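You operate a simulated robot arm through the tools that you are given. There is no shell and no other tool. Be economical: measure what you need, move in short steps, check, and stop when the job is done.

You run a simulated two-armed robot. Do the job below in one go: nothing can be reset, and whatever is moved stays where it is left.

## Task
Unstack the small totes: green one on the bench, grey one's swing bars out, small grey lid on the grey.
Where things are to end (x, y in the base frame): small tote within 0.12 m of [0.48, -0.69].
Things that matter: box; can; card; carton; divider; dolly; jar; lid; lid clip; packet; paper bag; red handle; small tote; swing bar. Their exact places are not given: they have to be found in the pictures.

It is judged by the outcome, as a careful person would: the job done as asked, and still so three seconds after it is handed in. It fails if anything else is knocked over, pushed out of place, dropped, spilled or broken. A push-on lid holds only when it is set on centred and level and pressed home; a screw cap is set on level and turned clockwise until tight.

## Robot
Two 7-joint arms with two-finger parallel grippers on one trunk, on a base that drives. Base frame: it is fixed to the floor where the robot stands at the start and does not move with it; the origin is under the middle of the robot, x ahead of it, y to its left, z up; the surface under the hand at the start is at about z = 0.74. Readings come in m, degrees, newtons and seconds.
The left shoulder is at the start at [0.07, 0.13, 1.263], the right one opposite. With the tool pointing down near the work surface each hand reaches from about 0.1 to 0.42 m from the robot's upright axis, wherever it stands, measured 20 degrees to its own side. Places, roughly: box [0.5, -1.5, 0.25]; card [-4.5, -4.5, 1.25]; divider [0.5, -1.25, 0.75]; jar [0.75, -1.5, 0.75]; lid clip [0.8, -0.7, 1]; paper bag [0.75, -1.25, 0.25]; red handle [0.2, 0.5, 0.8]; small tote [0.5, -1.25, 0.75]; top of the wooden bench [0.5, -0.4, 0.7]; tote [-5.25, -4.75, 1]. Payload 1.57 kg a hand.
Tool frame (each hand has its own): the origin (TCP) lies between the finger pads and is the grasp point; the fingertips stand 0.03 m ahead of it; z points along the fingers, y is the line along which they close. Largest opening 0.08 m; finger width 0.017, thickness 0.012; the body of the gripper, 0.04 by 0.082 m, starts 0.08 m behind the TCP.
Orientation is that of the tool frame in the base frame, as a unit quaternion [w, x, y, z]. With the fingers straight down and closing along the base's y, the tool's x points along the base's -x, its y along +y and its z along -z.

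## Interface
- The arms move only by the tool move_arm. It takes "left_motion", "right_motion" or both (then of equal length, played together; a hand with none holds still); each is a list of rows, each a list of 6 numbers: the shift along the base's x, y, z in m, then the turn, a rotation vector about the base's x, y, z in degrees. In form: [[x, y, z, wx, wy, wz], ...]. A call has 1 to 20 rows; each row shifts and turns the commanded pose from where the row before left it. "left_claw" and "right_claw" are, for a hand that has rows, the closure in counts, from 0 (fully open) to 255 (shut), set as the call begins (left out, the last holds). A row lasts 0.2 s, in which the tool goes at most 0.05 m and 8.6 degrees; a call with a longer step from one row to the next is refused whole, and so is a gripper value outside its range. A pose out of reach is approached as far as the arm can. The call stops where the force on the tool passes 90 N (or 10 N more than at its start, if that is more) or the arm is blocked; 0.2 s more then pass. The fingers move at their own pace (about 0.108 m/s each) and stop on an object; they squeeze with about 22 N. The grip force told is the motor's: it shows also when the fingers shut on nothing. Time passes only in rows, and 0.2 s behind the last, so rows that do not move let the fingers close. The reply holds the time, the measured pose of the TCP, the force on the tool along the base axes, the opening and the grip force, in the units named above and with some noise, with the torque about the TCP (base axes, N m) and any sound that the robot's microphone picked up, and new pictures: "views" is both (left out), scene, wrist or none (wrist: the cameras of the hands that moved).
- Cameras (640 x 400 px; columns grow to the right, rows downward): "scene" is now at [0.1333, -0.0211, 1.4818]; the picture's right is [-0.23, -0.97, 0.00], its down [-0.66, 0.16, -0.73] and it looks along [0.71, -0.17, -0.68] (base axes); focal length 214 px, centre (320, 200). "left" rides on the left gripper at [0.072, 0.006, -0.122] in its tool frame; the picture's right is [-0.09, 1.00, 0.00], its down [-0.84, -0.08, -0.54] and it looks along [-0.54, -0.05, 0.84] (tool axes); focal length 238 px, centre (320, 200). "right" rides on the right gripper at [0.072, -0.007, -0.122] in its tool frame; the picture's right is [0.09, 1.00, 0.00], its down [-0.84, 0.08, -0.54] and it looks along [-0.54, 0.05, 0.84] (tool axes); focal length 238 px, centre (320, 200).
- raise_lower(by): slides the trunk up (or, below 0, down) by that many m; the arms and the scene camera ride with it, the base frame stays. It gives what a move gives, with no picture.
- steer(legs): drives the robot by 1 to 6 legs, each [ahead, left, turn to the left] in m, m and degrees, along the robot's own axes; the way and the turn of a leg run together, so that a leg with both is an arc; at most 1.5 m and 180 degrees a leg. The arms and the cameras ride along, it lands a little off, and it stops where it bumps. It gives what a move gives, and a new picture of the scene camera.
- pan_tilt(pan, tilt): turns the head with the scene camera to pan (to the left, within 86 degrees either way) and tilt (down, from -29 to 69), counted from straight ahead of the robot. It gives what a move gives, and a new picture of the scene camera.
- point_at(camera, pixels): for up to 12 pixels [column, row] of the newest picture of that camera ("zoom" is the newest enlarged one), the place [x, y, z] in the base frame of the surface seen there, good to about 0.003 m. No time passes.
- zoom(camera, box): a new picture of the part [left, top, right, bottom] of that camera's present view, enlarged. No time passes.
- finish_job(): hands the job in; it is judged then, once.

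Keep the steps short. Do not move on a guess: measure, check each grasp and each placing, and mend mistakes. In all there are 80 turns and 260 pictures (those below and enlarged ones count). Leave the grippers open and the arms clear of the work at the hand-in unless told otherwise, and finish with a single line.

The tools are called as a command line: name --argument value ..., lists and objects as JSON in quotes. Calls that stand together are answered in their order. move_arm: Moves the arms, as the interface text tells. Its arguments: {"type":"object","properties":{"left_motion":{"type":"array","items":{"type":"array","items":{"type":"number"}}},"left_claw":{"type":"number"},"right_motion":{"type":"array","items":{"type":"array","items":{"type":"number"}}},"right_claw":{"type":"number"},"views":{"type":"string","enum":["both","scene","wrist","none"]}},"required":[]} The other tools are called the same way: raise_lower (by) slides the trunk up or down; steer (legs) drives the base; pan_tilt (pan, tilt) turns the head that bears the scene camera; point_at (camera, pixels) gives the place of the surface under pixels of a picture; zoom (camera, box) takes an enlarged picture of a part of a camera's view; finish_job () hands the job in.

At the start:

```text
time_s: 0.0
left_tool_pos: [0.3234, 0.0549, 1.3366]
left_orientation: [0.001, 0.0, 1.0, -0.001]
left_ft_force: [0.1, -0.3, -0.9]
left_torque: [-0.02, -0.03, 0.02]
left_grip_width: 0.0799
left_finger_force: 0.0
right_tool_pos: [0.324, -0.197, 1.3415]
right_orientation: [0.0, -0.001, 1.0, 0.0]
right_ft_force: [-0.1, -0.7, 0.0]
right_torque: [-0.01, 0.0, 0.0]
right_grip_width: 0.08
right_finger_force: 0.1
trunk travel left (down, up): [-0.901, 0.039]
robot x, y, heading: [-0.0001, 0.0001, -0.1]
head pan, tilt: [-13.5, 43.1]
```

scene: 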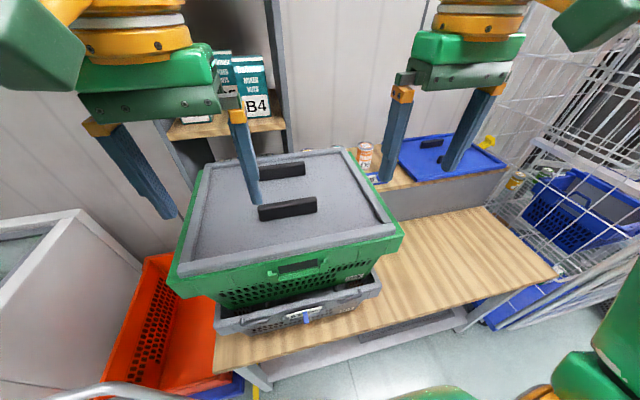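
right: 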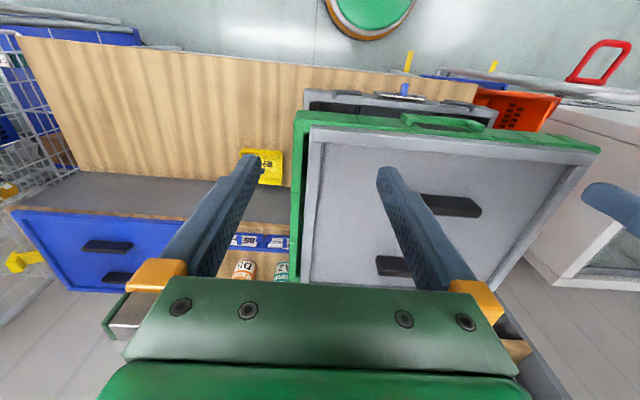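
left: 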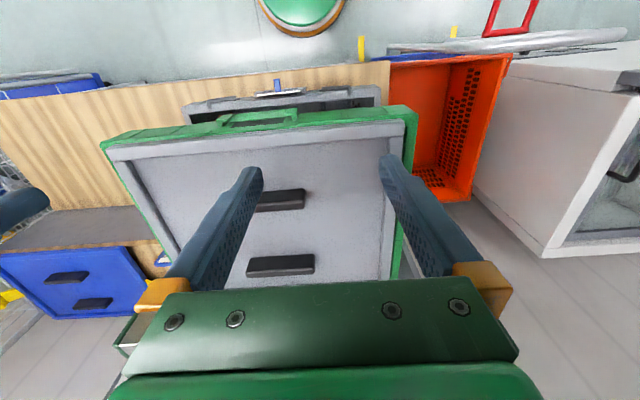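

I see a green tote with a grey lid stacked on a grey tote (scene around 290,230). I'll enlarge it, and measure key points.

zoom --camera "scene" --box '[160, 130, 420, 350]'

point_at --camera "scene" --pixels '[[204, 168], [344, 152], [400, 235], [175, 285], [287, 208], [282, 170], [290, 240], [298, 268], [305, 317], [217, 322], [378, 285], [440, 260]]'

zoom --camera "scene" --box '[340, 100, 640, 300]'

```text
1.82 times, centred on (290, 240) of scene
```

zoom: 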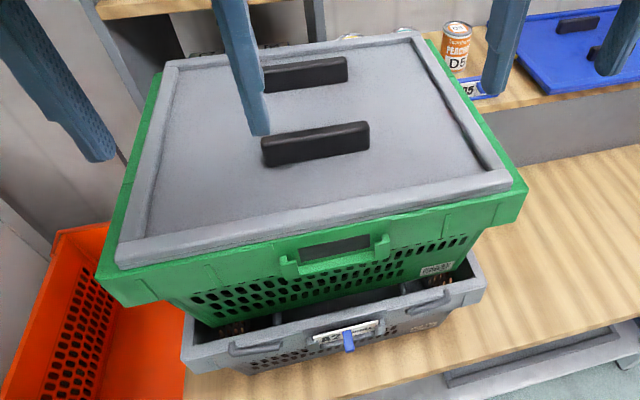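

```text
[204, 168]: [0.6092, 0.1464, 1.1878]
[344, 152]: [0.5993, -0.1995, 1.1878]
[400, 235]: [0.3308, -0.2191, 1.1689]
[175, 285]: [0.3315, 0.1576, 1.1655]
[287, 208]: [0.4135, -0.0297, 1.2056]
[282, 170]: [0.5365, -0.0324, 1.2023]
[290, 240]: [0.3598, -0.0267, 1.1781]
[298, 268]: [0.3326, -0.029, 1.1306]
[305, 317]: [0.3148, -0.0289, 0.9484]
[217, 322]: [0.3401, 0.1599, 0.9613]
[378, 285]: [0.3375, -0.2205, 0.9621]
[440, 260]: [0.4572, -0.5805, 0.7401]
```

```text
2.00 times, centred on (490, 200) of scene
```

zoom: 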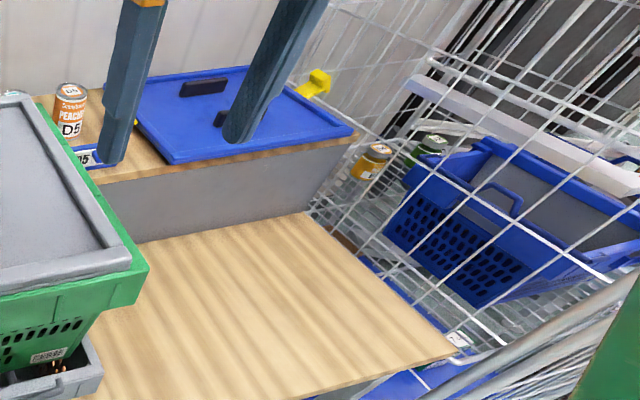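

Now I look around for other lids and the bench extent: pan right, and zoom wrist views.

zoom --camera "right" --box '[200, 60, 520, 280]'

zoom --camera "left" --box '[80, 60, 440, 280]'

pan_tilt --pan -60 --tilt 40

```text
1.82 times, centred on (360, 170) of right
```

zoom: 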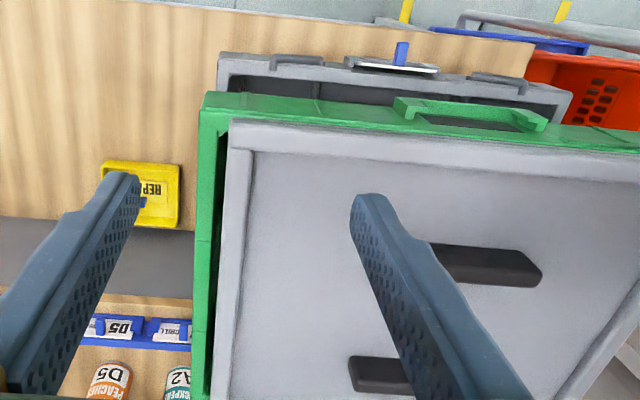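

```text
1.78 times, centred on (260, 170) of left
```

zoom: 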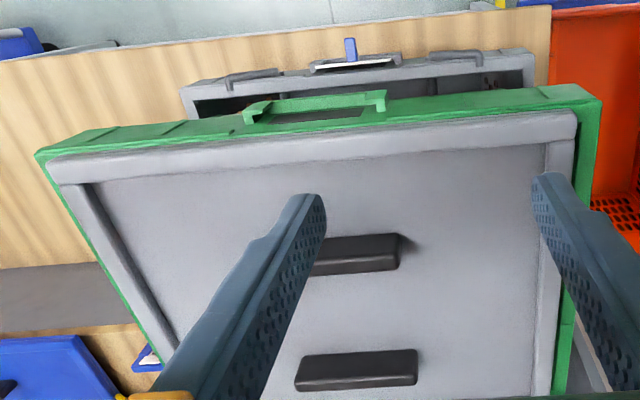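

```text
time_s: 1.1
left_tool_pos: [0.3246, 0.0555, 1.3366]
left_orientation: [0.0, 0.0, 1.0, -0.001]
left_ft_force: [-0.3, 0.1, 0.1]
left_torque: [0.01, 0.0, 0.02]
left_grip_width: 0.0801
left_finger_force: 0.1
right_tool_pos: [0.3238, -0.1961, 1.3401]
right_orientation: [0.0, 0.0, 1.0, -0.001]
right_ft_force: [-0.5, -0.4, 0.0]
right_torque: [-0.03, -0.01, -0.02]
right_grip_width: 0.0801
right_finger_force: 0.1
trunk travel left (down, up): [-0.901, 0.039]
robot x, y, heading: [-0.0006, -0.0024, 0.1]
head pan, tilt: [-60.0, 40.0]
```

scene: 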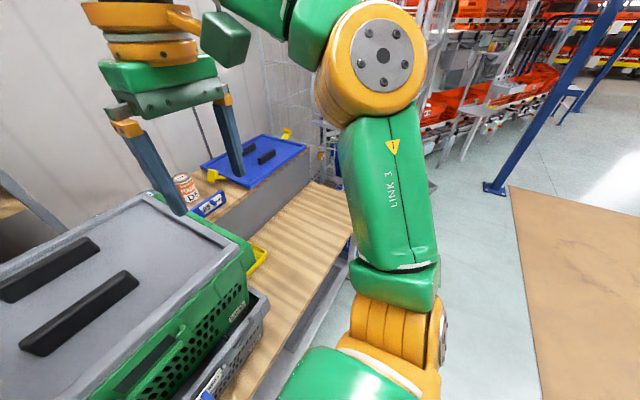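

Measure the yellow thing and bench corners.

point_at --camera "right" --pixels '[[268, 170], [280, 183], [250, 120], [20, 40], [82, 168], [300, 72], [30, 120], [240, 200], [246, 240], [350, 101], [470, 118]]'

point_at --camera "scene" --pixels '[[258, 262], [312, 183], [349, 200], [346, 240], [300, 250], [185, 185], [208, 207], [250, 160], [290, 135], [270, 215]]'

pan_tilt --pan -28 --tilt 45

```text
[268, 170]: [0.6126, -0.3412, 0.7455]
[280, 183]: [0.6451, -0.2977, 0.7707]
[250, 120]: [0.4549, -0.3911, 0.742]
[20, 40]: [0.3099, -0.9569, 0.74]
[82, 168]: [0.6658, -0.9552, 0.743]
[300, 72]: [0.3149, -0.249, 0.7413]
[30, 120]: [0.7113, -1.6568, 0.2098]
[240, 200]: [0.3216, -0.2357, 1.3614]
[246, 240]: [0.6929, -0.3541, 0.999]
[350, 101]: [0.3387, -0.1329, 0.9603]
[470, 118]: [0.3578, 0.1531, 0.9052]
```

```text
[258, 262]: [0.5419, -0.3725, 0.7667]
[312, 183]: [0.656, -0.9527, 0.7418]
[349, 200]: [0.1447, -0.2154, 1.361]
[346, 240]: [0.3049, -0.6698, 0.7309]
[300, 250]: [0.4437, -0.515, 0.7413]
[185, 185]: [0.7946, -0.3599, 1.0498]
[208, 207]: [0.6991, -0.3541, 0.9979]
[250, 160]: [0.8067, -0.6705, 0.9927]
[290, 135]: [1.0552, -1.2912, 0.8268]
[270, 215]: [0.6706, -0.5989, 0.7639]
```

```text
time_s: 2.1
left_tool_pos: [0.3229, 0.0538, 1.337]
left_orientation: [0.001, 0.0, 1.0, -0.002]
left_ft_force: [-0.1, 0.7, 0.2]
left_torque: [-0.02, -0.01, -0.02]
left_grip_width: 0.0798
left_finger_force: 0.1
right_tool_pos: [0.3231, -0.1962, 1.3406]
right_orientation: [-0.001, 0.0, 1.0, 0.0]
right_ft_force: [-0.2, -0.2, -1.2]
right_torque: [-0.01, -0.02, 0.02]
right_grip_width: 0.0801
right_finger_force: 0.0
trunk travel left (down, up): [-0.901, 0.039]
robot x, y, heading: [-0.003, -0.0022, 0.2]
head pan, tilt: [-28.0, 45.0]
```

scene: 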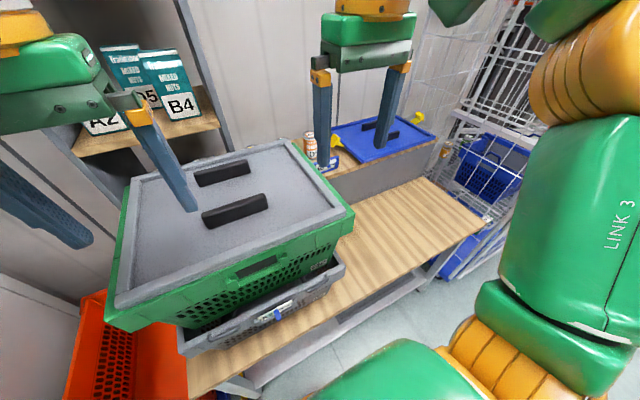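

Look closely at the front handle and the right short side.

zoom --camera "scene" --box '[210, 220, 370, 330]'

zoom --camera "left" --box '[90, 80, 410, 280]'

steer --legs '[[0, -0.55, 0]]'

pan_tilt --pan 35 --tilt 40

```text
3.64 times, centred on (290, 275) of scene
```

zoom: 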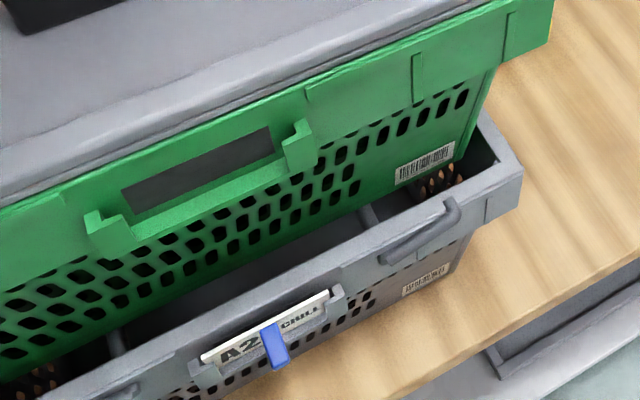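

```text
2.00 times, centred on (250, 180) of left
```

zoom: 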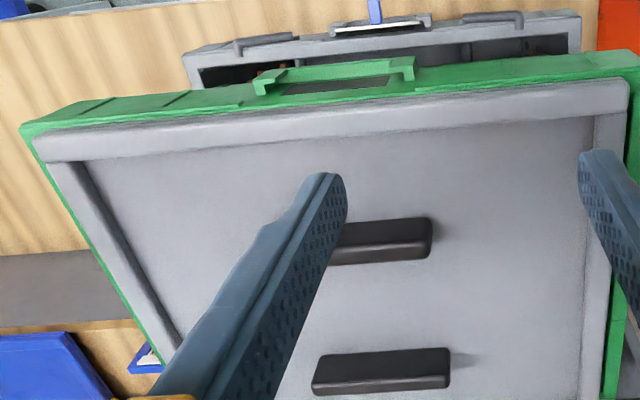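

```text
time_s: 5.3
left_tool_pos: [0.3225, -0.4883, 1.3367]
left_orientation: [0.0, 0.002, 1.0, -0.002]
left_ft_force: [0.4, 0.9, 0.0]
left_torque: [-0.02, 0.02, -0.04]
left_grip_width: 0.0801
left_finger_force: 0.1
right_tool_pos: [0.3219, -0.7401, 1.3412]
right_orientation: [0.0, 0.002, 1.0, -0.001]
right_ft_force: [0.6, 0.3, 0.6]
right_torque: [0.0, 0.0, -0.03]
right_grip_width: 0.08
right_finger_force: 0.1
trunk travel left (down, up): [-0.901, 0.039]
robot x, y, heading: [-0.0005, -0.5456, -0.2]
head pan, tilt: [-28.0, 45.0]
```

scene: 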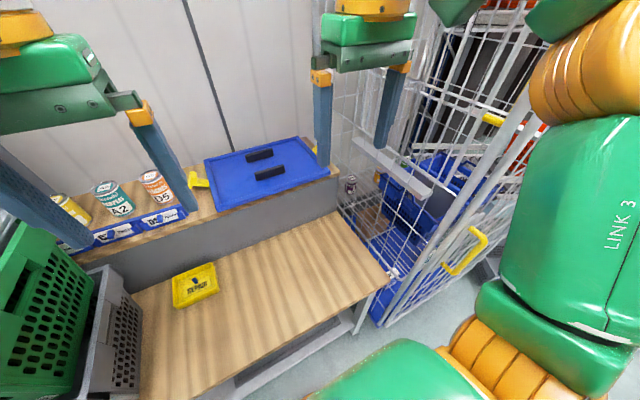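

```text
time_s: 6.6
left_tool_pos: [0.3241, -0.4911, 1.3368]
left_orientation: [0.001, 0.002, 1.0, 0.0]
left_ft_force: [-0.3, -0.4, -0.1]
left_torque: [0.0, -0.02, 0.0]
left_grip_width: 0.0798
left_finger_force: 0.1
right_tool_pos: [0.3216, -0.742, 1.3405]
right_orientation: [0.0, 0.002, 1.0, 0.0]
right_ft_force: [0.1, 0.0, -0.4]
right_torque: [0.01, 0.02, -0.01]
right_grip_width: 0.0802
right_finger_force: 0.0
trunk travel left (down, up): [-0.901, 0.039]
robot x, y, heading: [0.0017, -0.5433, -0.2]
head pan, tilt: [35.0, 40.0]
```

scene: 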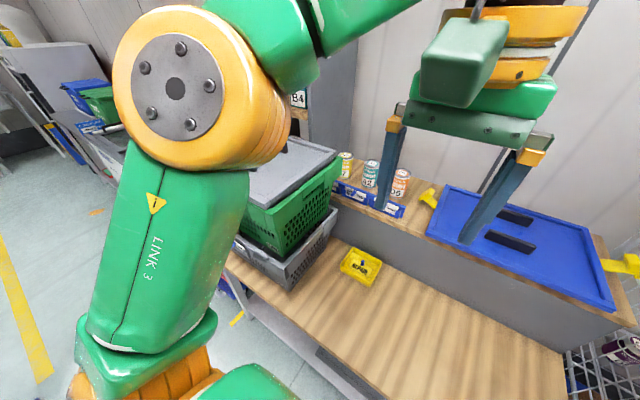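

zoom --camera "scene" --box '[220, 130, 420, 300]'

zoom --camera "left" --box '[320, 0, 640, 200]'

point_at --camera "scene" --pixels '[[344, 262], [382, 262], [370, 284], [352, 250], [340, 160], [310, 150], [300, 190], [336, 212], [300, 240], [250, 205]]'

```text
2.35 times, centred on (320, 215) of scene
```

zoom: 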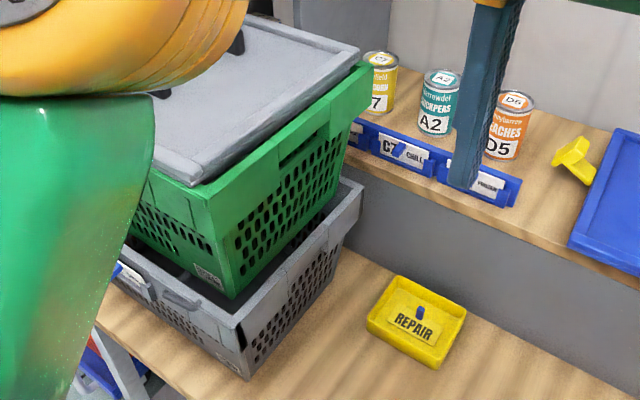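

```text
2.00 times, centred on (480, 100) of left
```

zoom: 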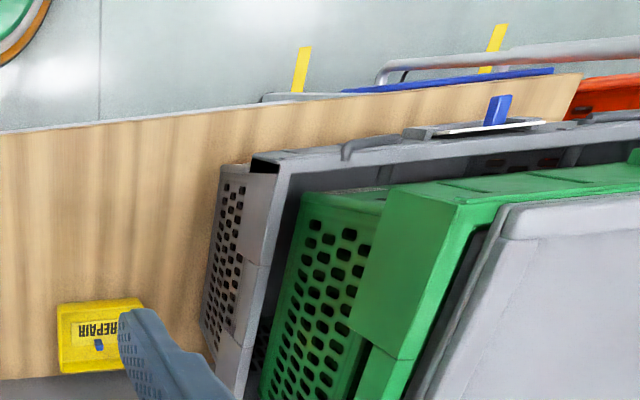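

```text
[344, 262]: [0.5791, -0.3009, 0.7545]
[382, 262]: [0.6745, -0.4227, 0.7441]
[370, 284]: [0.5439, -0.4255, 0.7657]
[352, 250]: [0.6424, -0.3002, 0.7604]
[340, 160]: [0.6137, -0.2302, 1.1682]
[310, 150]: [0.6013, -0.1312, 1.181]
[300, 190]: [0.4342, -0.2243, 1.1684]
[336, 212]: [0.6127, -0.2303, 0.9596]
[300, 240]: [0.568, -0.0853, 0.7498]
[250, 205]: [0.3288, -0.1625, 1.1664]
```

zoom --camera "scene" --box '[270, 140, 350, 190]'

zoom --camera "scene" --box '[230, 180, 350, 290]'

```text
8.00 times, centred on (310, 165) of scene
```

zoom: 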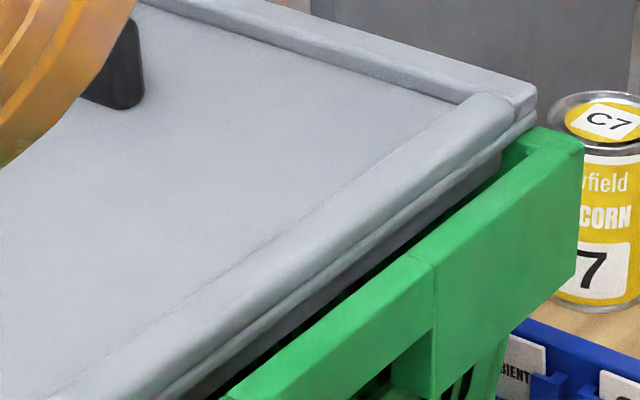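

```text
3.64 times, centred on (290, 235) of scene
```

zoom: 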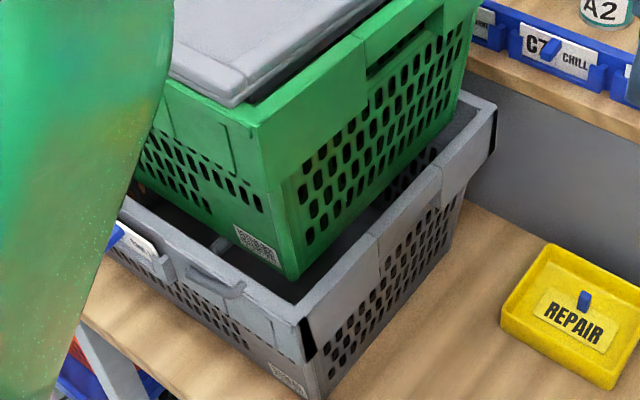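

zoom --camera "scene" --box '[270, 150, 350, 200]'

point_at --camera "scene" --pixels '[[318, 160], [322, 165], [324, 167], [326, 170], [328, 172], [331, 175], [334, 178], [336, 181], [322, 180], [318, 189], [298, 184], [285, 200]]'

```text
8.00 times, centred on (310, 175) of scene
```

zoom: 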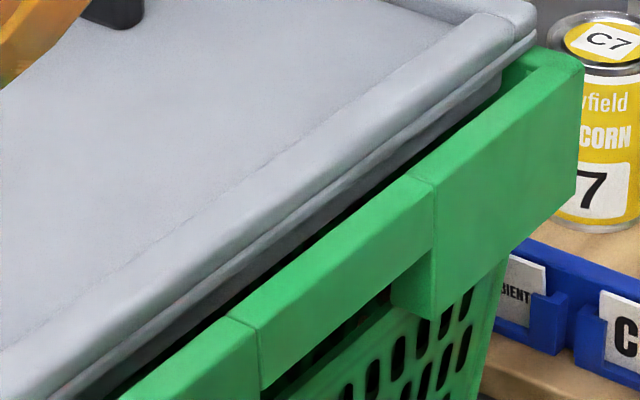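

```text
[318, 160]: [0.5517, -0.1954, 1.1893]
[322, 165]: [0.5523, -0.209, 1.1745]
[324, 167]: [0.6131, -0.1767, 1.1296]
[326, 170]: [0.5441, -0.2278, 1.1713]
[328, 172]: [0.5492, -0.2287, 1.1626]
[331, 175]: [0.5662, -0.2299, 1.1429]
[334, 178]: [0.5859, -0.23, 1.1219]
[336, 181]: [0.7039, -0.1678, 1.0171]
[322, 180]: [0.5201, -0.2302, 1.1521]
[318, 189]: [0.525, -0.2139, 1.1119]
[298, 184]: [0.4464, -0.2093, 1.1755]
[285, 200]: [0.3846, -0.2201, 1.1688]
```

The lid sits inside the green rim with only a ~0.01 m gap at the short ends, so the rim cannot be pinched with the lid on. Plan: lift the lid with both hands by its two grips, turn it 90° and lay it across the green tote, then carry the tote by its short-end rims. Drive back to centre and look at the grips and the floor.

steer --legs '[[0, 0.515, 0]]'

pan_tilt --pan 0 --tilt 66

```text
time_s: 9.6
left_tool_pos: [0.3241, 0.024, 1.3373]
left_orientation: [0.0, -0.001, 1.0, 0.001]
left_ft_force: [0.7, 0.5, -0.8]
left_torque: [0.0, 0.0, 0.0]
left_grip_width: 0.0801
left_finger_force: 0.0
right_tool_pos: [0.3243, -0.2271, 1.3403]
right_orientation: [0.0, -0.001, 1.0, 0.001]
right_ft_force: [-0.6, -1.3, -0.1]
right_torque: [0.0, 0.02, -0.01]
right_grip_width: 0.08
right_finger_force: 0.0
trunk travel left (down, up): [-0.901, 0.039]
robot x, y, heading: [-0.005, -0.0274, 0.1]
head pan, tilt: [35.0, 40.0]
```

scene: 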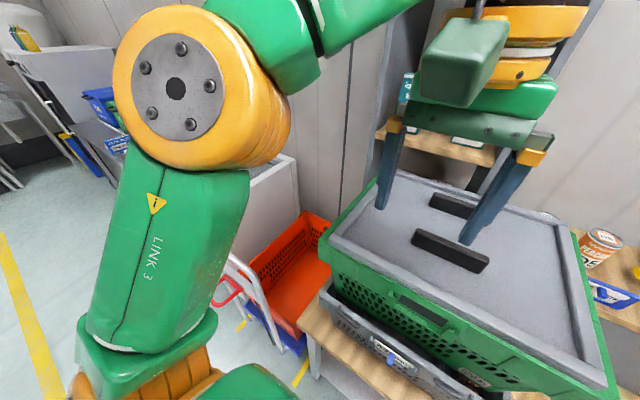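

```text
time_s: 10.6
left_tool_pos: [0.3235, 0.0261, 1.3372]
left_orientation: [0.001, -0.001, 1.0, 0.0]
left_ft_force: [-0.9, 0.2, -1.0]
left_torque: [0.0, 0.05, 0.02]
left_grip_width: 0.0801
left_finger_force: 0.0
right_tool_pos: [0.3229, -0.2239, 1.3404]
right_orientation: [-0.001, -0.001, 1.0, 0.001]
right_ft_force: [0.2, 0.6, -0.1]
right_torque: [0.0, 0.03, -0.01]
right_grip_width: 0.0799
right_finger_force: 0.1
trunk travel left (down, up): [-0.901, 0.039]
robot x, y, heading: [-0.0017, -0.0307, 0.2]
head pan, tilt: [0.0, 66.0]
```

scene: 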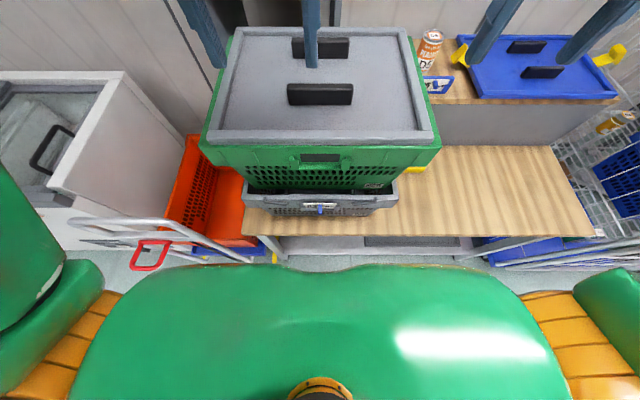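

zoom --camera "scene" --box '[200, 20, 440, 170]'

point_at --camera "scene" --pixels '[[340, 255], [420, 240], [440, 258], [250, 262], [289, 87], [352, 86], [320, 84], [321, 90], [330, 40], [347, 42], [294, 43], [205, 255]]'

```text
2.67 times, centred on (320, 95) of scene
```

zoom: 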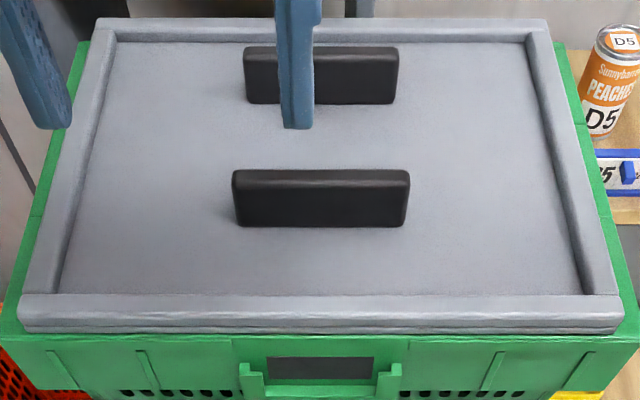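

```text
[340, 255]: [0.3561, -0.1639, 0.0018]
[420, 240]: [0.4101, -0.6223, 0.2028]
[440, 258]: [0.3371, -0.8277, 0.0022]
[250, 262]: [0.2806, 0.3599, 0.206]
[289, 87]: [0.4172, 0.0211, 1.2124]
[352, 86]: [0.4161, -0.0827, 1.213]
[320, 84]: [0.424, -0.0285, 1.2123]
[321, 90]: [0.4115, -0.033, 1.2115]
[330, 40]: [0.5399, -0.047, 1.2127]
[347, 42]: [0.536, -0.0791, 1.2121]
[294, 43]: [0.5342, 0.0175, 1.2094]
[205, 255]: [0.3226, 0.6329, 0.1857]
```

Grips found: tops at z≈1.212, near one at x≈0.418, far one x≈0.539, both y −0.083…0.022. I swing both hands by +90° so they close along x, above the grips (left to the near, right to the far).

move_arm --left_motion '[[0.009, -0.003, 0, 0, 0, 8.182], [0.009, -0.003, 0, 0, 0, 8.182], [0.009, -0.003, 0, 0, 0, 8.182], [0.009, -0.003, 0, 0, 0, 8.182], [0.009, -0.003, 0, 0, 0, 8.182], [0.009, -0.003, 0, 0, 0, 8.182], [0.009, -0.002, 0, 0, 0, 8.182], [0.009, -0.002, 0, 0, 0, 8.182], [0.008, -0.002, 0, 0, 0, 8.182], [0.008, -0.002, 0, 0, 0, 8.182], [0.007, -0.002, 0, 0, 0, 8.182]]' --right_motion '[[0.044, 0, 0, 0, 0, 8.182], [0.043, 0, 0, 0, 0, 8.182], [0.043, 0, 0, 0, 0, 8.182], [0.043, 0, 0, 0, 0, 8.182], [0.043, 0, 0, 0, 0, 8.182], [0, 0.027, 0, 0, 0, 8.182], [0, 0.028, 0, 0, 0, 8.182], [0, 0.028, 0, 0, 0, 8.182], [0, 0.028, 0, 0, 0, 8.182], [0, 0.028, 0, 0, 0, 8.182], [0, 0.028, 0, 0, 0, 8.182]]'

```text
time_s: 12.6
left_tool_pos: [0.3703, 0.0186, 1.3079]
left_orientation: [-0.003, -0.579, 0.815, 0.004]
left_ft_force: [-7.8, 10.4, 5.5]
left_torque: [-1.74, -0.73, -0.85]
left_grip_width: 0.0801
left_finger_force: 0.1
left hand out of reach, approached as far as the arm can: row 3, 4, 5, 6, 7, 8, 9, 10
right_tool_pos: [0.4138, -0.0582, 1.2461]
right_orientation: [0.003, -0.584, 0.812, 0.006]
right_ft_force: [0.6, 0.4, 0.2]
right_torque: [0.02, -0.01, -0.01]
right_grip_width: 0.0798
right_finger_force: 0.0
right hand out of reach, approached as far as the arm can: row 1, 2, 3, 4, 5, 8, 9, 10
trunk travel left (down, up): [-0.901, 0.039]
robot x, y, heading: [-0.0017, -0.0278, -0.2]
head pan, tilt: [0.0, 66.0]
stopped in row 10 (left hand): the force on the tool passed its limit at 175 N (the readings are from after the stop); the commanded pose is now the measured one
```

scene: 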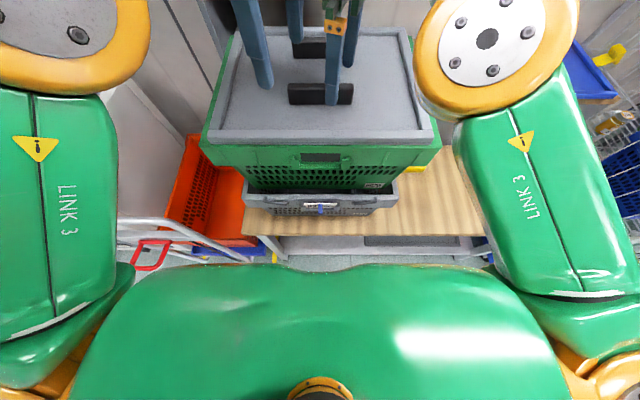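
right: 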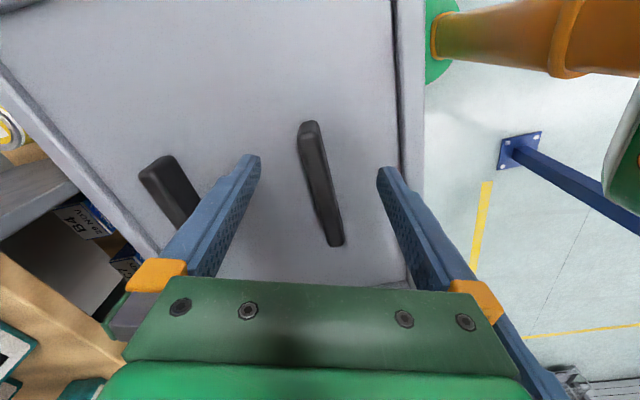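
left: 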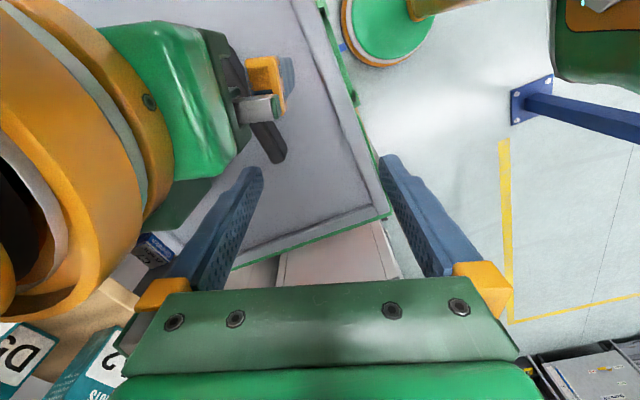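

The hands touched each other and the far grip is beyond reach from here. I back both hands up and out, then check how close the base may drive (bench legs, dolly).

move_arm --left_motion '[[-0.01, 0.03, 0.01, 0, 0, -7.1], [-0.01, 0.03, 0.01, 0, 0, -7.1], [-0.01, 0.03, 0.005, 0, 0, -7.1], [0, 0.02, 0, 0, 0, -7.1], [0, 0.02, 0, 0, 0, -7.1], [0, 0.02, 0, 0, 0, -7.1], [0, 0, 0, 0, 0, -7.1], [0, 0, 0, 0, 0, -7.1], [0, 0, 0, 0, 0, -7.1], [-0.006, 0, 0.0, 0, 0, -7.1]]' --right_motion '[[0, 0, 0.02, 0, 0, 0], [0, -0.02, 0.02, 0, 0, -7.9], [-0.01, -0.03, 0.02, 0, 0, -7.9], [-0.02, -0.03, 0.02, 0, 0, -7.9], [-0.02, -0.03, 0.01, 0, 0, -7.9], [-0.02, -0.02, 0, 0, 0, -7.9], [-0.02, -0.02, 0, 0, 0, -7.9], [0, -0.02, 0, 0, 0, -7.9], [0, 0, 0, 0, 0, -7.9], [0, 0, 0, 0, 0, -7.9]]'

point_at --camera "scene" --pixels '[[272, 250], [288, 260], [278, 258], [270, 240], [245, 205], [472, 248], [490, 240], [240, 262], [160, 265], [285, 241], [320, 240]]'

zoom --camera "scene" --box '[60, 180, 500, 290]'

```text
time_s: 14.8
left_tool_pos: [0.3362, 0.1685, 1.3325]
left_orientation: [0.001, 0.004, 1.0, 0.005]
left_ft_force: [0.9, 0.2, 0.6]
left_torque: [0.02, -0.03, 0.03]
left_grip_width: 0.08
left_finger_force: 0.2
right_tool_pos: [0.3108, -0.228, 1.3321]
right_orientation: [0.008, -0.002, 1.0, 0.002]
right_ft_force: [0.8, 0.5, 0.3]
right_torque: [0.0, 0.0, 0.02]
right_grip_width: 0.0802
right_finger_force: 0.1
right hand out of reach, approached as far as the arm can: row 1, 2
trunk travel left (down, up): [-0.901, 0.039]
robot x, y, heading: [0.0008, -0.0312, 0.4]
head pan, tilt: [0.0, 66.0]
```

scene: 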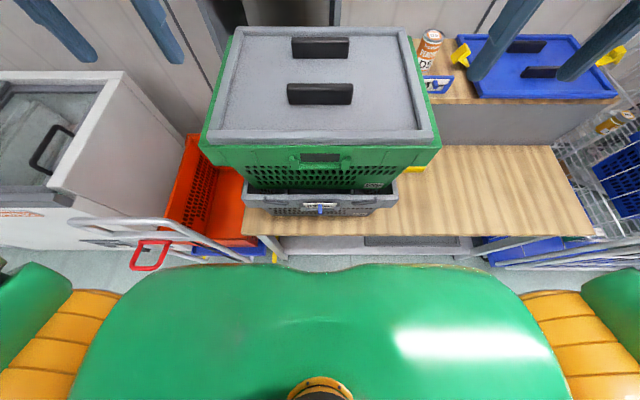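
right: 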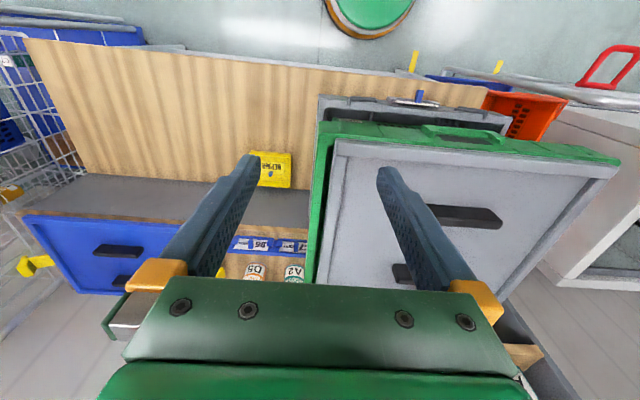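
left: 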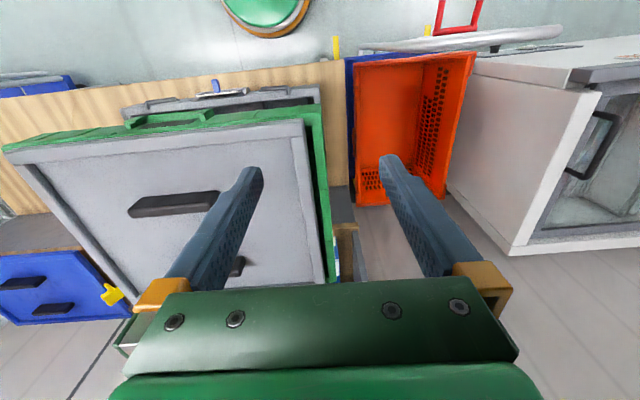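

```text
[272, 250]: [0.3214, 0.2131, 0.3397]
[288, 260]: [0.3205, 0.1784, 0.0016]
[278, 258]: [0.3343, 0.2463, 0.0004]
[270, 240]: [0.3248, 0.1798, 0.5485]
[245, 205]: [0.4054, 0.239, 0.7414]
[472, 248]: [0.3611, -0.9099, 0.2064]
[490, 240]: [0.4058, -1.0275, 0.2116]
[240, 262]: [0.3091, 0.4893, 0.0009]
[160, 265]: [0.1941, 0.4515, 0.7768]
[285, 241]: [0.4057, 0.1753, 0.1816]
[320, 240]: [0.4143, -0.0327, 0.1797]
```

```text
1.45 times, centred on (280, 235) of scene
```

zoom: 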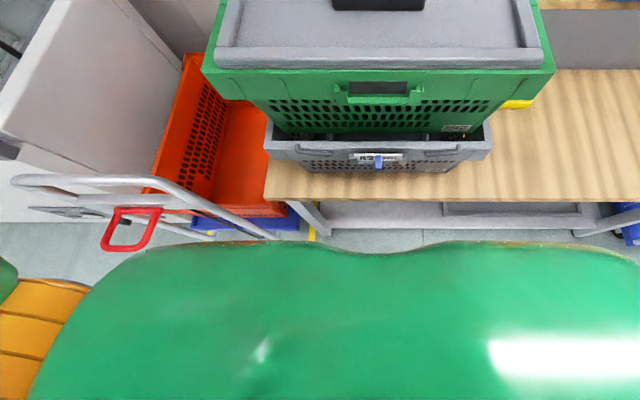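

Bench leg at y≈0.18, x≈0.32; lower shelf front at x≈0.41. I shift right a bit to clear the leg, raise the trunk, then creep forward.

raise_lower --by 0.036

steer --legs '[[0, -0.06, 0], [0.06, 0, 0], [0.05, 0, 0]]'

```text
time_s: 15.6
left_tool_pos: [0.3366, 0.168, 1.3684]
left_orientation: [0.001, 0.002, 1.0, 0.006]
left_ft_force: [0.4, -0.6, 0.2]
left_torque: [0.0, -0.01, 0.0]
left_grip_width: 0.0802
left_finger_force: 0.1
right_tool_pos: [0.3102, -0.2294, 1.3672]
right_orientation: [0.008, -0.002, 1.0, 0.004]
right_ft_force: [-0.6, -0.7, -0.2]
right_torque: [0.02, 0.04, 0.01]
right_grip_width: 0.0801
right_finger_force: 0.0
trunk travel left (down, up): [-0.937, 0.003]
robot x, y, heading: [-0.0034, -0.0293, 0.4]
head pan, tilt: [0.0, 66.0]
```

```text
time_s: 17.7
left_tool_pos: [0.4386, 0.1045, 1.3719]
left_orientation: [0.004, 0.002, 1.0, 0.007]
left_ft_force: [-0.9, 0.4, 0.7]
left_torque: [0.01, -0.09, -0.01]
left_grip_width: 0.0801
left_finger_force: 0.0
right_tool_pos: [0.4136, -0.2911, 1.3698]
right_orientation: [0.01, -0.002, 1.0, 0.004]
right_ft_force: [-1.8, -0.9, 0.4]
right_torque: [0.01, -0.07, -0.01]
right_grip_width: 0.0799
right_finger_force: 0.0
trunk travel left (down, up): [-0.937, 0.003]
robot x, y, heading: [0.1082, -0.0872, -0.1]
head pan, tilt: [0.0, 66.0]
```

scene: 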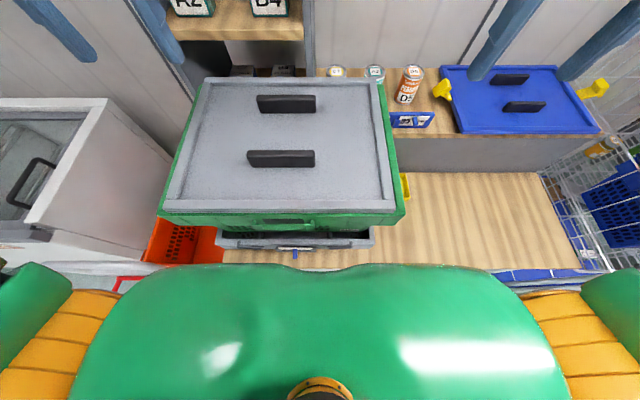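

No bump; robot at x=0.108. Now bring the right hand first over the far grip with a 90° yaw.

move_arm --right_motion '[[0.01, 0, -0.01, 0, 0, 8.182], [0.01, 0, -0.01, 0, 0, 8.182], [0.01, 0, -0.01, 0, 0, 8.182], [0.01, 0, -0.01, 0, 0, 8.182], [0.01, 0, -0.01, 0, 0, 8.182], [0.01, 0.03, -0.01, 0, 0, 8.182], [0.01, 0.03, -0.01, 0, 0, 8.182], [0.01, 0.03, -0.01, 0, 0, 8.182], [0.015, 0.04, -0.01, 0, 0, 8.182], [0.015, 0.04, -0.01, 0, 0, 8.182], [0.015, 0.04, -0.005, 0, 0, 8.182], [0.0, 0.02, -0.005, 0, 0, 0]]'

```text
time_s: 20.3
left_tool_pos: [0.4477, 0.1051, 1.3695]
left_orientation: [0.0, 0.002, 1.0, 0.007]
left_ft_force: [-0.6, -0.1, -0.1]
left_torque: [0.01, -0.01, -0.02]
left_grip_width: 0.0799
left_finger_force: 0.0
right_tool_pos: [0.5189, -0.0823, 1.2544]
right_orientation: [-0.003, 0.71, -0.705, -0.008]
right_ft_force: [-0.9, 0.5, -0.2]
right_torque: [0.02, 0.01, -0.03]
right_grip_width: 0.0799
right_finger_force: 0.0
right hand out of reach, approached as far as the arm can: row 11, 12
trunk travel left (down, up): [-0.937, 0.003]
robot x, y, heading: [0.1114, -0.088, 0.1]
head pan, tilt: [0.0, 66.0]
```

scene: 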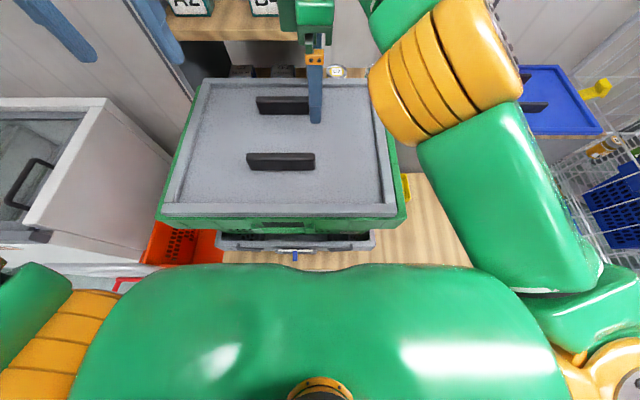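
right: 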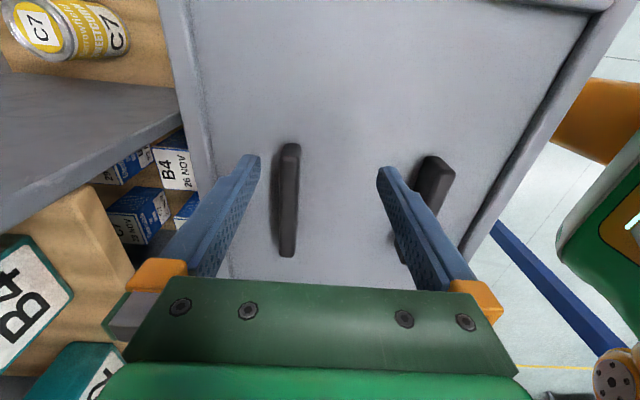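

The right hand lacks ~0.02 m; creep 0.03 m forward and measure the grips again from the right wrist camera.

steer --legs '[[0.03, 0, 0]]'

point_at --camera "scene" --pixels '[[280, 160], [270, 105], [290, 118], [150, 268], [300, 235]]'

```text
time_s: 21.2
left_tool_pos: [0.4546, 0.1071, 1.3696]
left_orientation: [0.001, 0.002, 1.0, 0.006]
left_ft_force: [0.4, -0.3, -1.2]
left_torque: [-0.02, 0.0, 0.01]
left_grip_width: 0.0798
left_finger_force: 0.0
right_tool_pos: [0.5279, -0.0813, 1.2549]
right_orientation: [-0.004, 0.709, -0.705, -0.008]
right_ft_force: [-0.2, -0.4, -0.4]
right_torque: [0.01, -0.01, 0.01]
right_grip_width: 0.0799
right_finger_force: 0.0
trunk travel left (down, up): [-0.937, 0.003]
robot x, y, heading: [0.1217, -0.0891, 0.2]
head pan, tilt: [0.0, 66.0]
stopped in leg 1: the robot was blocked; the commanded pose is now the measured one
```

scene: 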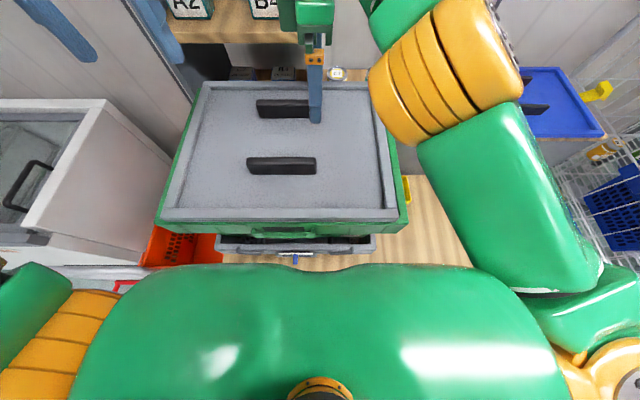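

```text
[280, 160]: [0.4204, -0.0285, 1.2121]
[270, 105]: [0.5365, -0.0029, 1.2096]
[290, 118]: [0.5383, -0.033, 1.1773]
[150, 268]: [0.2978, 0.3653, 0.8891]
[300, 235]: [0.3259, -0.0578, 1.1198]
```

Blocked at x=0.122, that is the limit. Try the far grip at x≈0.539.

move_arm --right_motion '[[0.006, 0.01, 0, 0, 0, 0], [0.006, 0.012, 0, 0, 0, 0], [0, 0, -0.015, 0, 0, 0], [0, 0, -0.012, 0, 0, 0], [0, 0, -0.012, 0, 0, 0]]'

```text
time_s: 22.4
left_tool_pos: [0.4559, 0.1062, 1.3687]
left_orientation: [0.001, 0.003, 1.0, 0.006]
left_ft_force: [-0.5, 0.0, -0.1]
left_torque: [-0.01, 0.01, 0.04]
left_grip_width: 0.0798
left_finger_force: 0.0
right_tool_pos: [0.5297, -0.0782, 1.2138]
right_orientation: [-0.003, 0.709, -0.705, -0.007]
right_ft_force: [0.3, -0.6, -0.7]
right_torque: [0.01, 0.01, -0.02]
right_grip_width: 0.08
right_finger_force: 0.1
right hand out of reach, approached as far as the arm can: row 1, 2
trunk travel left (down, up): [-0.937, 0.003]
robot x, y, heading: [0.1195, -0.0921, 0.2]
head pan, tilt: [0.0, 66.0]
```

scene: 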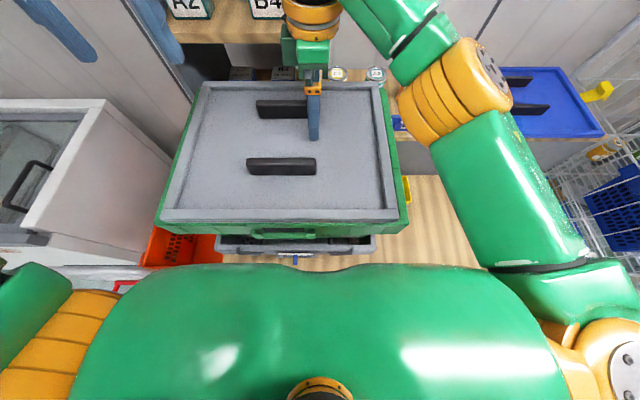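
right: 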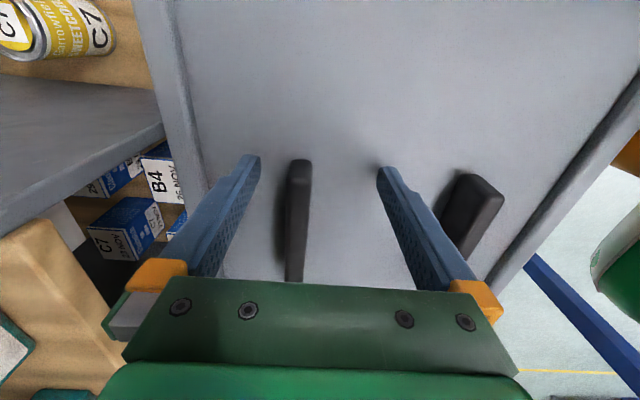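

Lower down there is a bit more reach; I inch it +x/+y while the grip is between the fingers.

move_arm --right_motion '[[0, 0.01, 0, 0, 0, 0], [0, 0.01, 0, 0, 0, 0], [0.004, 0, 0, 0, 0, 0], [0.004, 0, 0, 0, 0, 0]]' --left_motion '[[0, 0, 0, 0, 0, 8.182], [0, 0, 0, 0, 0, 8.182], [0, 0, 0, 0, 0, 8.182], [0, 0, 0, 0, 0, 8.182]]' --views "none"

```text
time_s: 23.4
left_tool_pos: [0.4565, 0.1072, 1.369]
left_orientation: [-0.001, -0.28, 0.96, 0.006]
left_ft_force: [0.3, -0.1, 0.1]
left_torque: [0.0, 0.0, 0.04]
left_grip_width: 0.0803
left_finger_force: 0.0
right_tool_pos: [0.5328, -0.0588, 1.214]
right_orientation: [-0.004, 0.709, -0.706, -0.007]
right_ft_force: [-0.3, 0.2, -0.9]
right_torque: [0.0, 0.01, 0.0]
right_grip_width: 0.08
right_finger_force: 0.1
right hand out of reach, approached as far as the arm can: row 4
trunk travel left (down, up): [-0.937, 0.003]
robot x, y, heading: [0.1196, -0.0914, -0.3]
head pan, tilt: [0.0, 66.0]
```

move_arm --left_motion '[[-0.012, 0, -0.03, 0, 0, 8.182], [-0.012, 0, -0.03, 0, 0, 8.182], [-0.014, 0, -0.03, 0, 0, 8.182], [0, -0.02, -0.005, 0, 0, 8.182], [0, -0.02, -0.005, 0, 0, 8.182], [0, -0.02, 0, 0, 0, 8.182], [0, -0.02, 0, 0, 0, 8.182], [0, -0.019, 0, 0, 0, 0]]'

```text
time_s: 25.2
left_tool_pos: [0.4184, 0.0063, 1.2692]
left_orientation: [-0.004, -0.706, 0.708, 0.005]
left_ft_force: [0.7, 0.0, -0.1]
left_torque: [0.03, 0.01, 0.0]
left_grip_width: 0.08
left_finger_force: 0.1
right_tool_pos: [0.5328, -0.0581, 1.2147]
right_orientation: [-0.003, 0.709, -0.705, -0.008]
right_ft_force: [0.2, -0.2, -0.5]
right_torque: [0.04, -0.01, 0.02]
right_grip_width: 0.0796
right_finger_force: 0.1
trunk travel left (down, up): [-0.937, 0.003]
robot x, y, heading: [0.1165, -0.0881, 0.1]
head pan, tilt: [0.0, 66.0]
```

scene: 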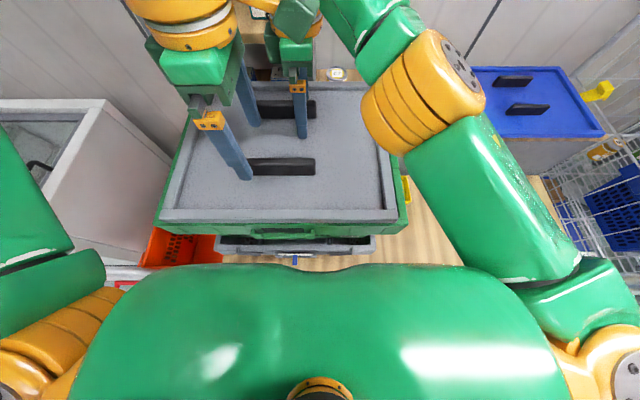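
left: 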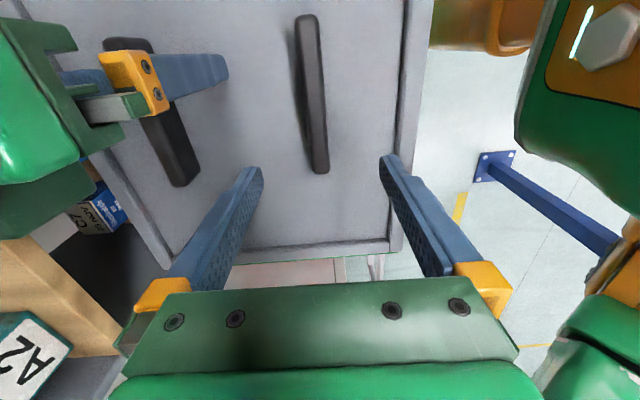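

Close the right fingers on the far grip, then lower the left to the near grip.

move_arm --right_motion '[[0, 0, 0, 0, 0, 0], [0, 0, 0, 0, 0, 0], [0, 0, 0, 0, 0, 0], [0, 0, 0, 0, 0, 0], [0, 0, 0, 0, 0, 0], [0, 0, 0, 0, 0, 0]]' --right_claw 255 --left_motion '[[0, 0, 0, 0, 0, 0], [0, 0, 0, 0, 0, 0], [0, 0, 0, 0, 0, 0], [0, 0, -0.018, 0, 0, 0], [0, 0, -0.018, 0, 0, 0], [0, 0, -0.018, 0, 0, 0]]'

```text
time_s: 26.6
left_tool_pos: [0.4211, 0.0089, 1.2141]
left_orientation: [-0.003, -0.706, 0.708, 0.006]
left_ft_force: [-0.5, -0.2, 0.9]
left_torque: [0.01, 0.01, 0.03]
left_grip_width: 0.0801
left_finger_force: 0.1
right_tool_pos: [0.5347, -0.0575, 1.2129]
right_orientation: [-0.003, 0.709, -0.705, -0.008]
right_ft_force: [2.1, -0.1, -0.1]
right_torque: [-0.15, -0.3, -0.17]
right_grip_width: 0.0156
right_finger_force: 22.1
trunk travel left (down, up): [-0.937, 0.003]
robot x, y, heading: [0.1191, -0.0844, 0.3]
head pan, tilt: [0.0, 66.0]
```

scene: 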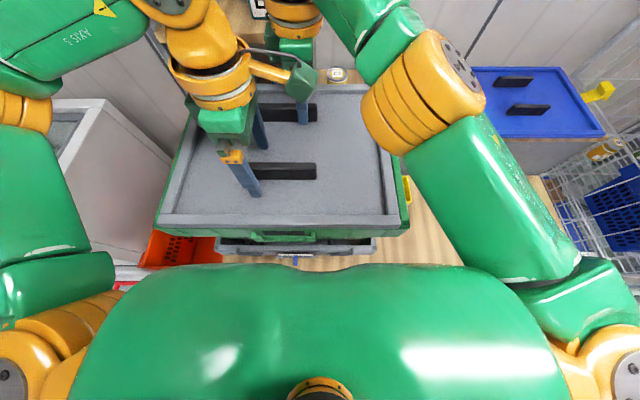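
right: 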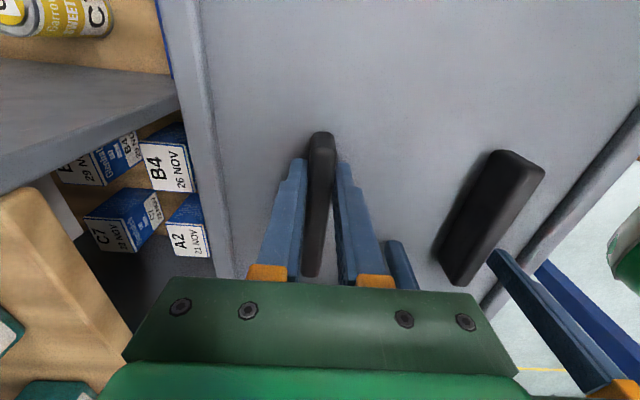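
left: 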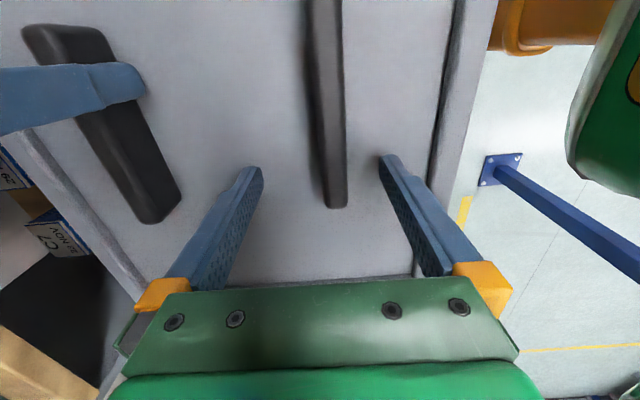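

Right holds (0.0156 m). Close left, then lift both slightly.

move_arm --left_motion '[[0, 0, 0, 0, 0, 0], [0, 0, 0, 0, 0, 0], [0, 0, 0, 0, 0, 0], [0, 0, 0, 0, 0, 0], [0, 0, 0.01, 0, 0, 0], [0, 0, 0.01, 0, 0, 0]]' --left_claw 255 --right_motion '[[0, 0, 0, 0, 0, 0], [0, 0, 0, 0, 0, 0], [0, 0, 0, 0, 0, 0], [0, 0, 0, 0, 0, 0], [0, 0, 0.01, 0, 0, 0], [0, 0, 0.01, 0, 0, 0]]' --views "scene"

```text
time_s: 28.0
left_tool_pos: [0.4152, 0.0079, 1.2355]
left_orientation: [-0.006, -0.705, 0.709, 0.007]
left_ft_force: [-43.6, 17.4, 3.8]
left_torque: [0.37, 0.19, -0.5]
left_grip_width: 0.0261
left_finger_force: 22.2
right_tool_pos: [0.5275, -0.0601, 1.2348]
right_orientation: [-0.003, 0.707, -0.707, -0.003]
right_ft_force: [42.5, -15.7, -5.9]
right_torque: [-0.69, -0.64, -0.59]
right_grip_width: 0.0267
right_finger_force: 21.9
right hand out of reach, approached as far as the arm can: row 5, 6
trunk travel left (down, up): [-0.937, 0.003]
robot x, y, heading: [0.1193, -0.0897, 0.2]
head pan, tilt: [0.0, 66.0]
```

scene: 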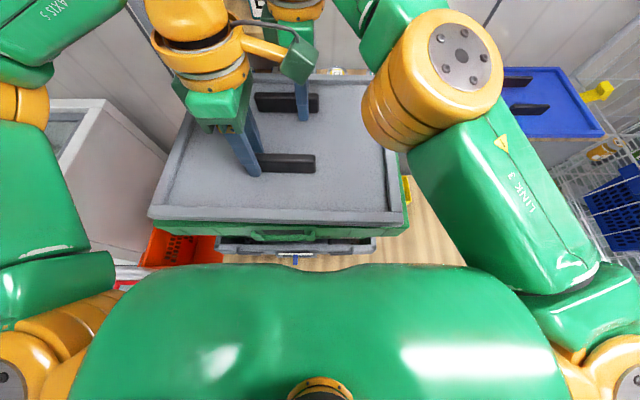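

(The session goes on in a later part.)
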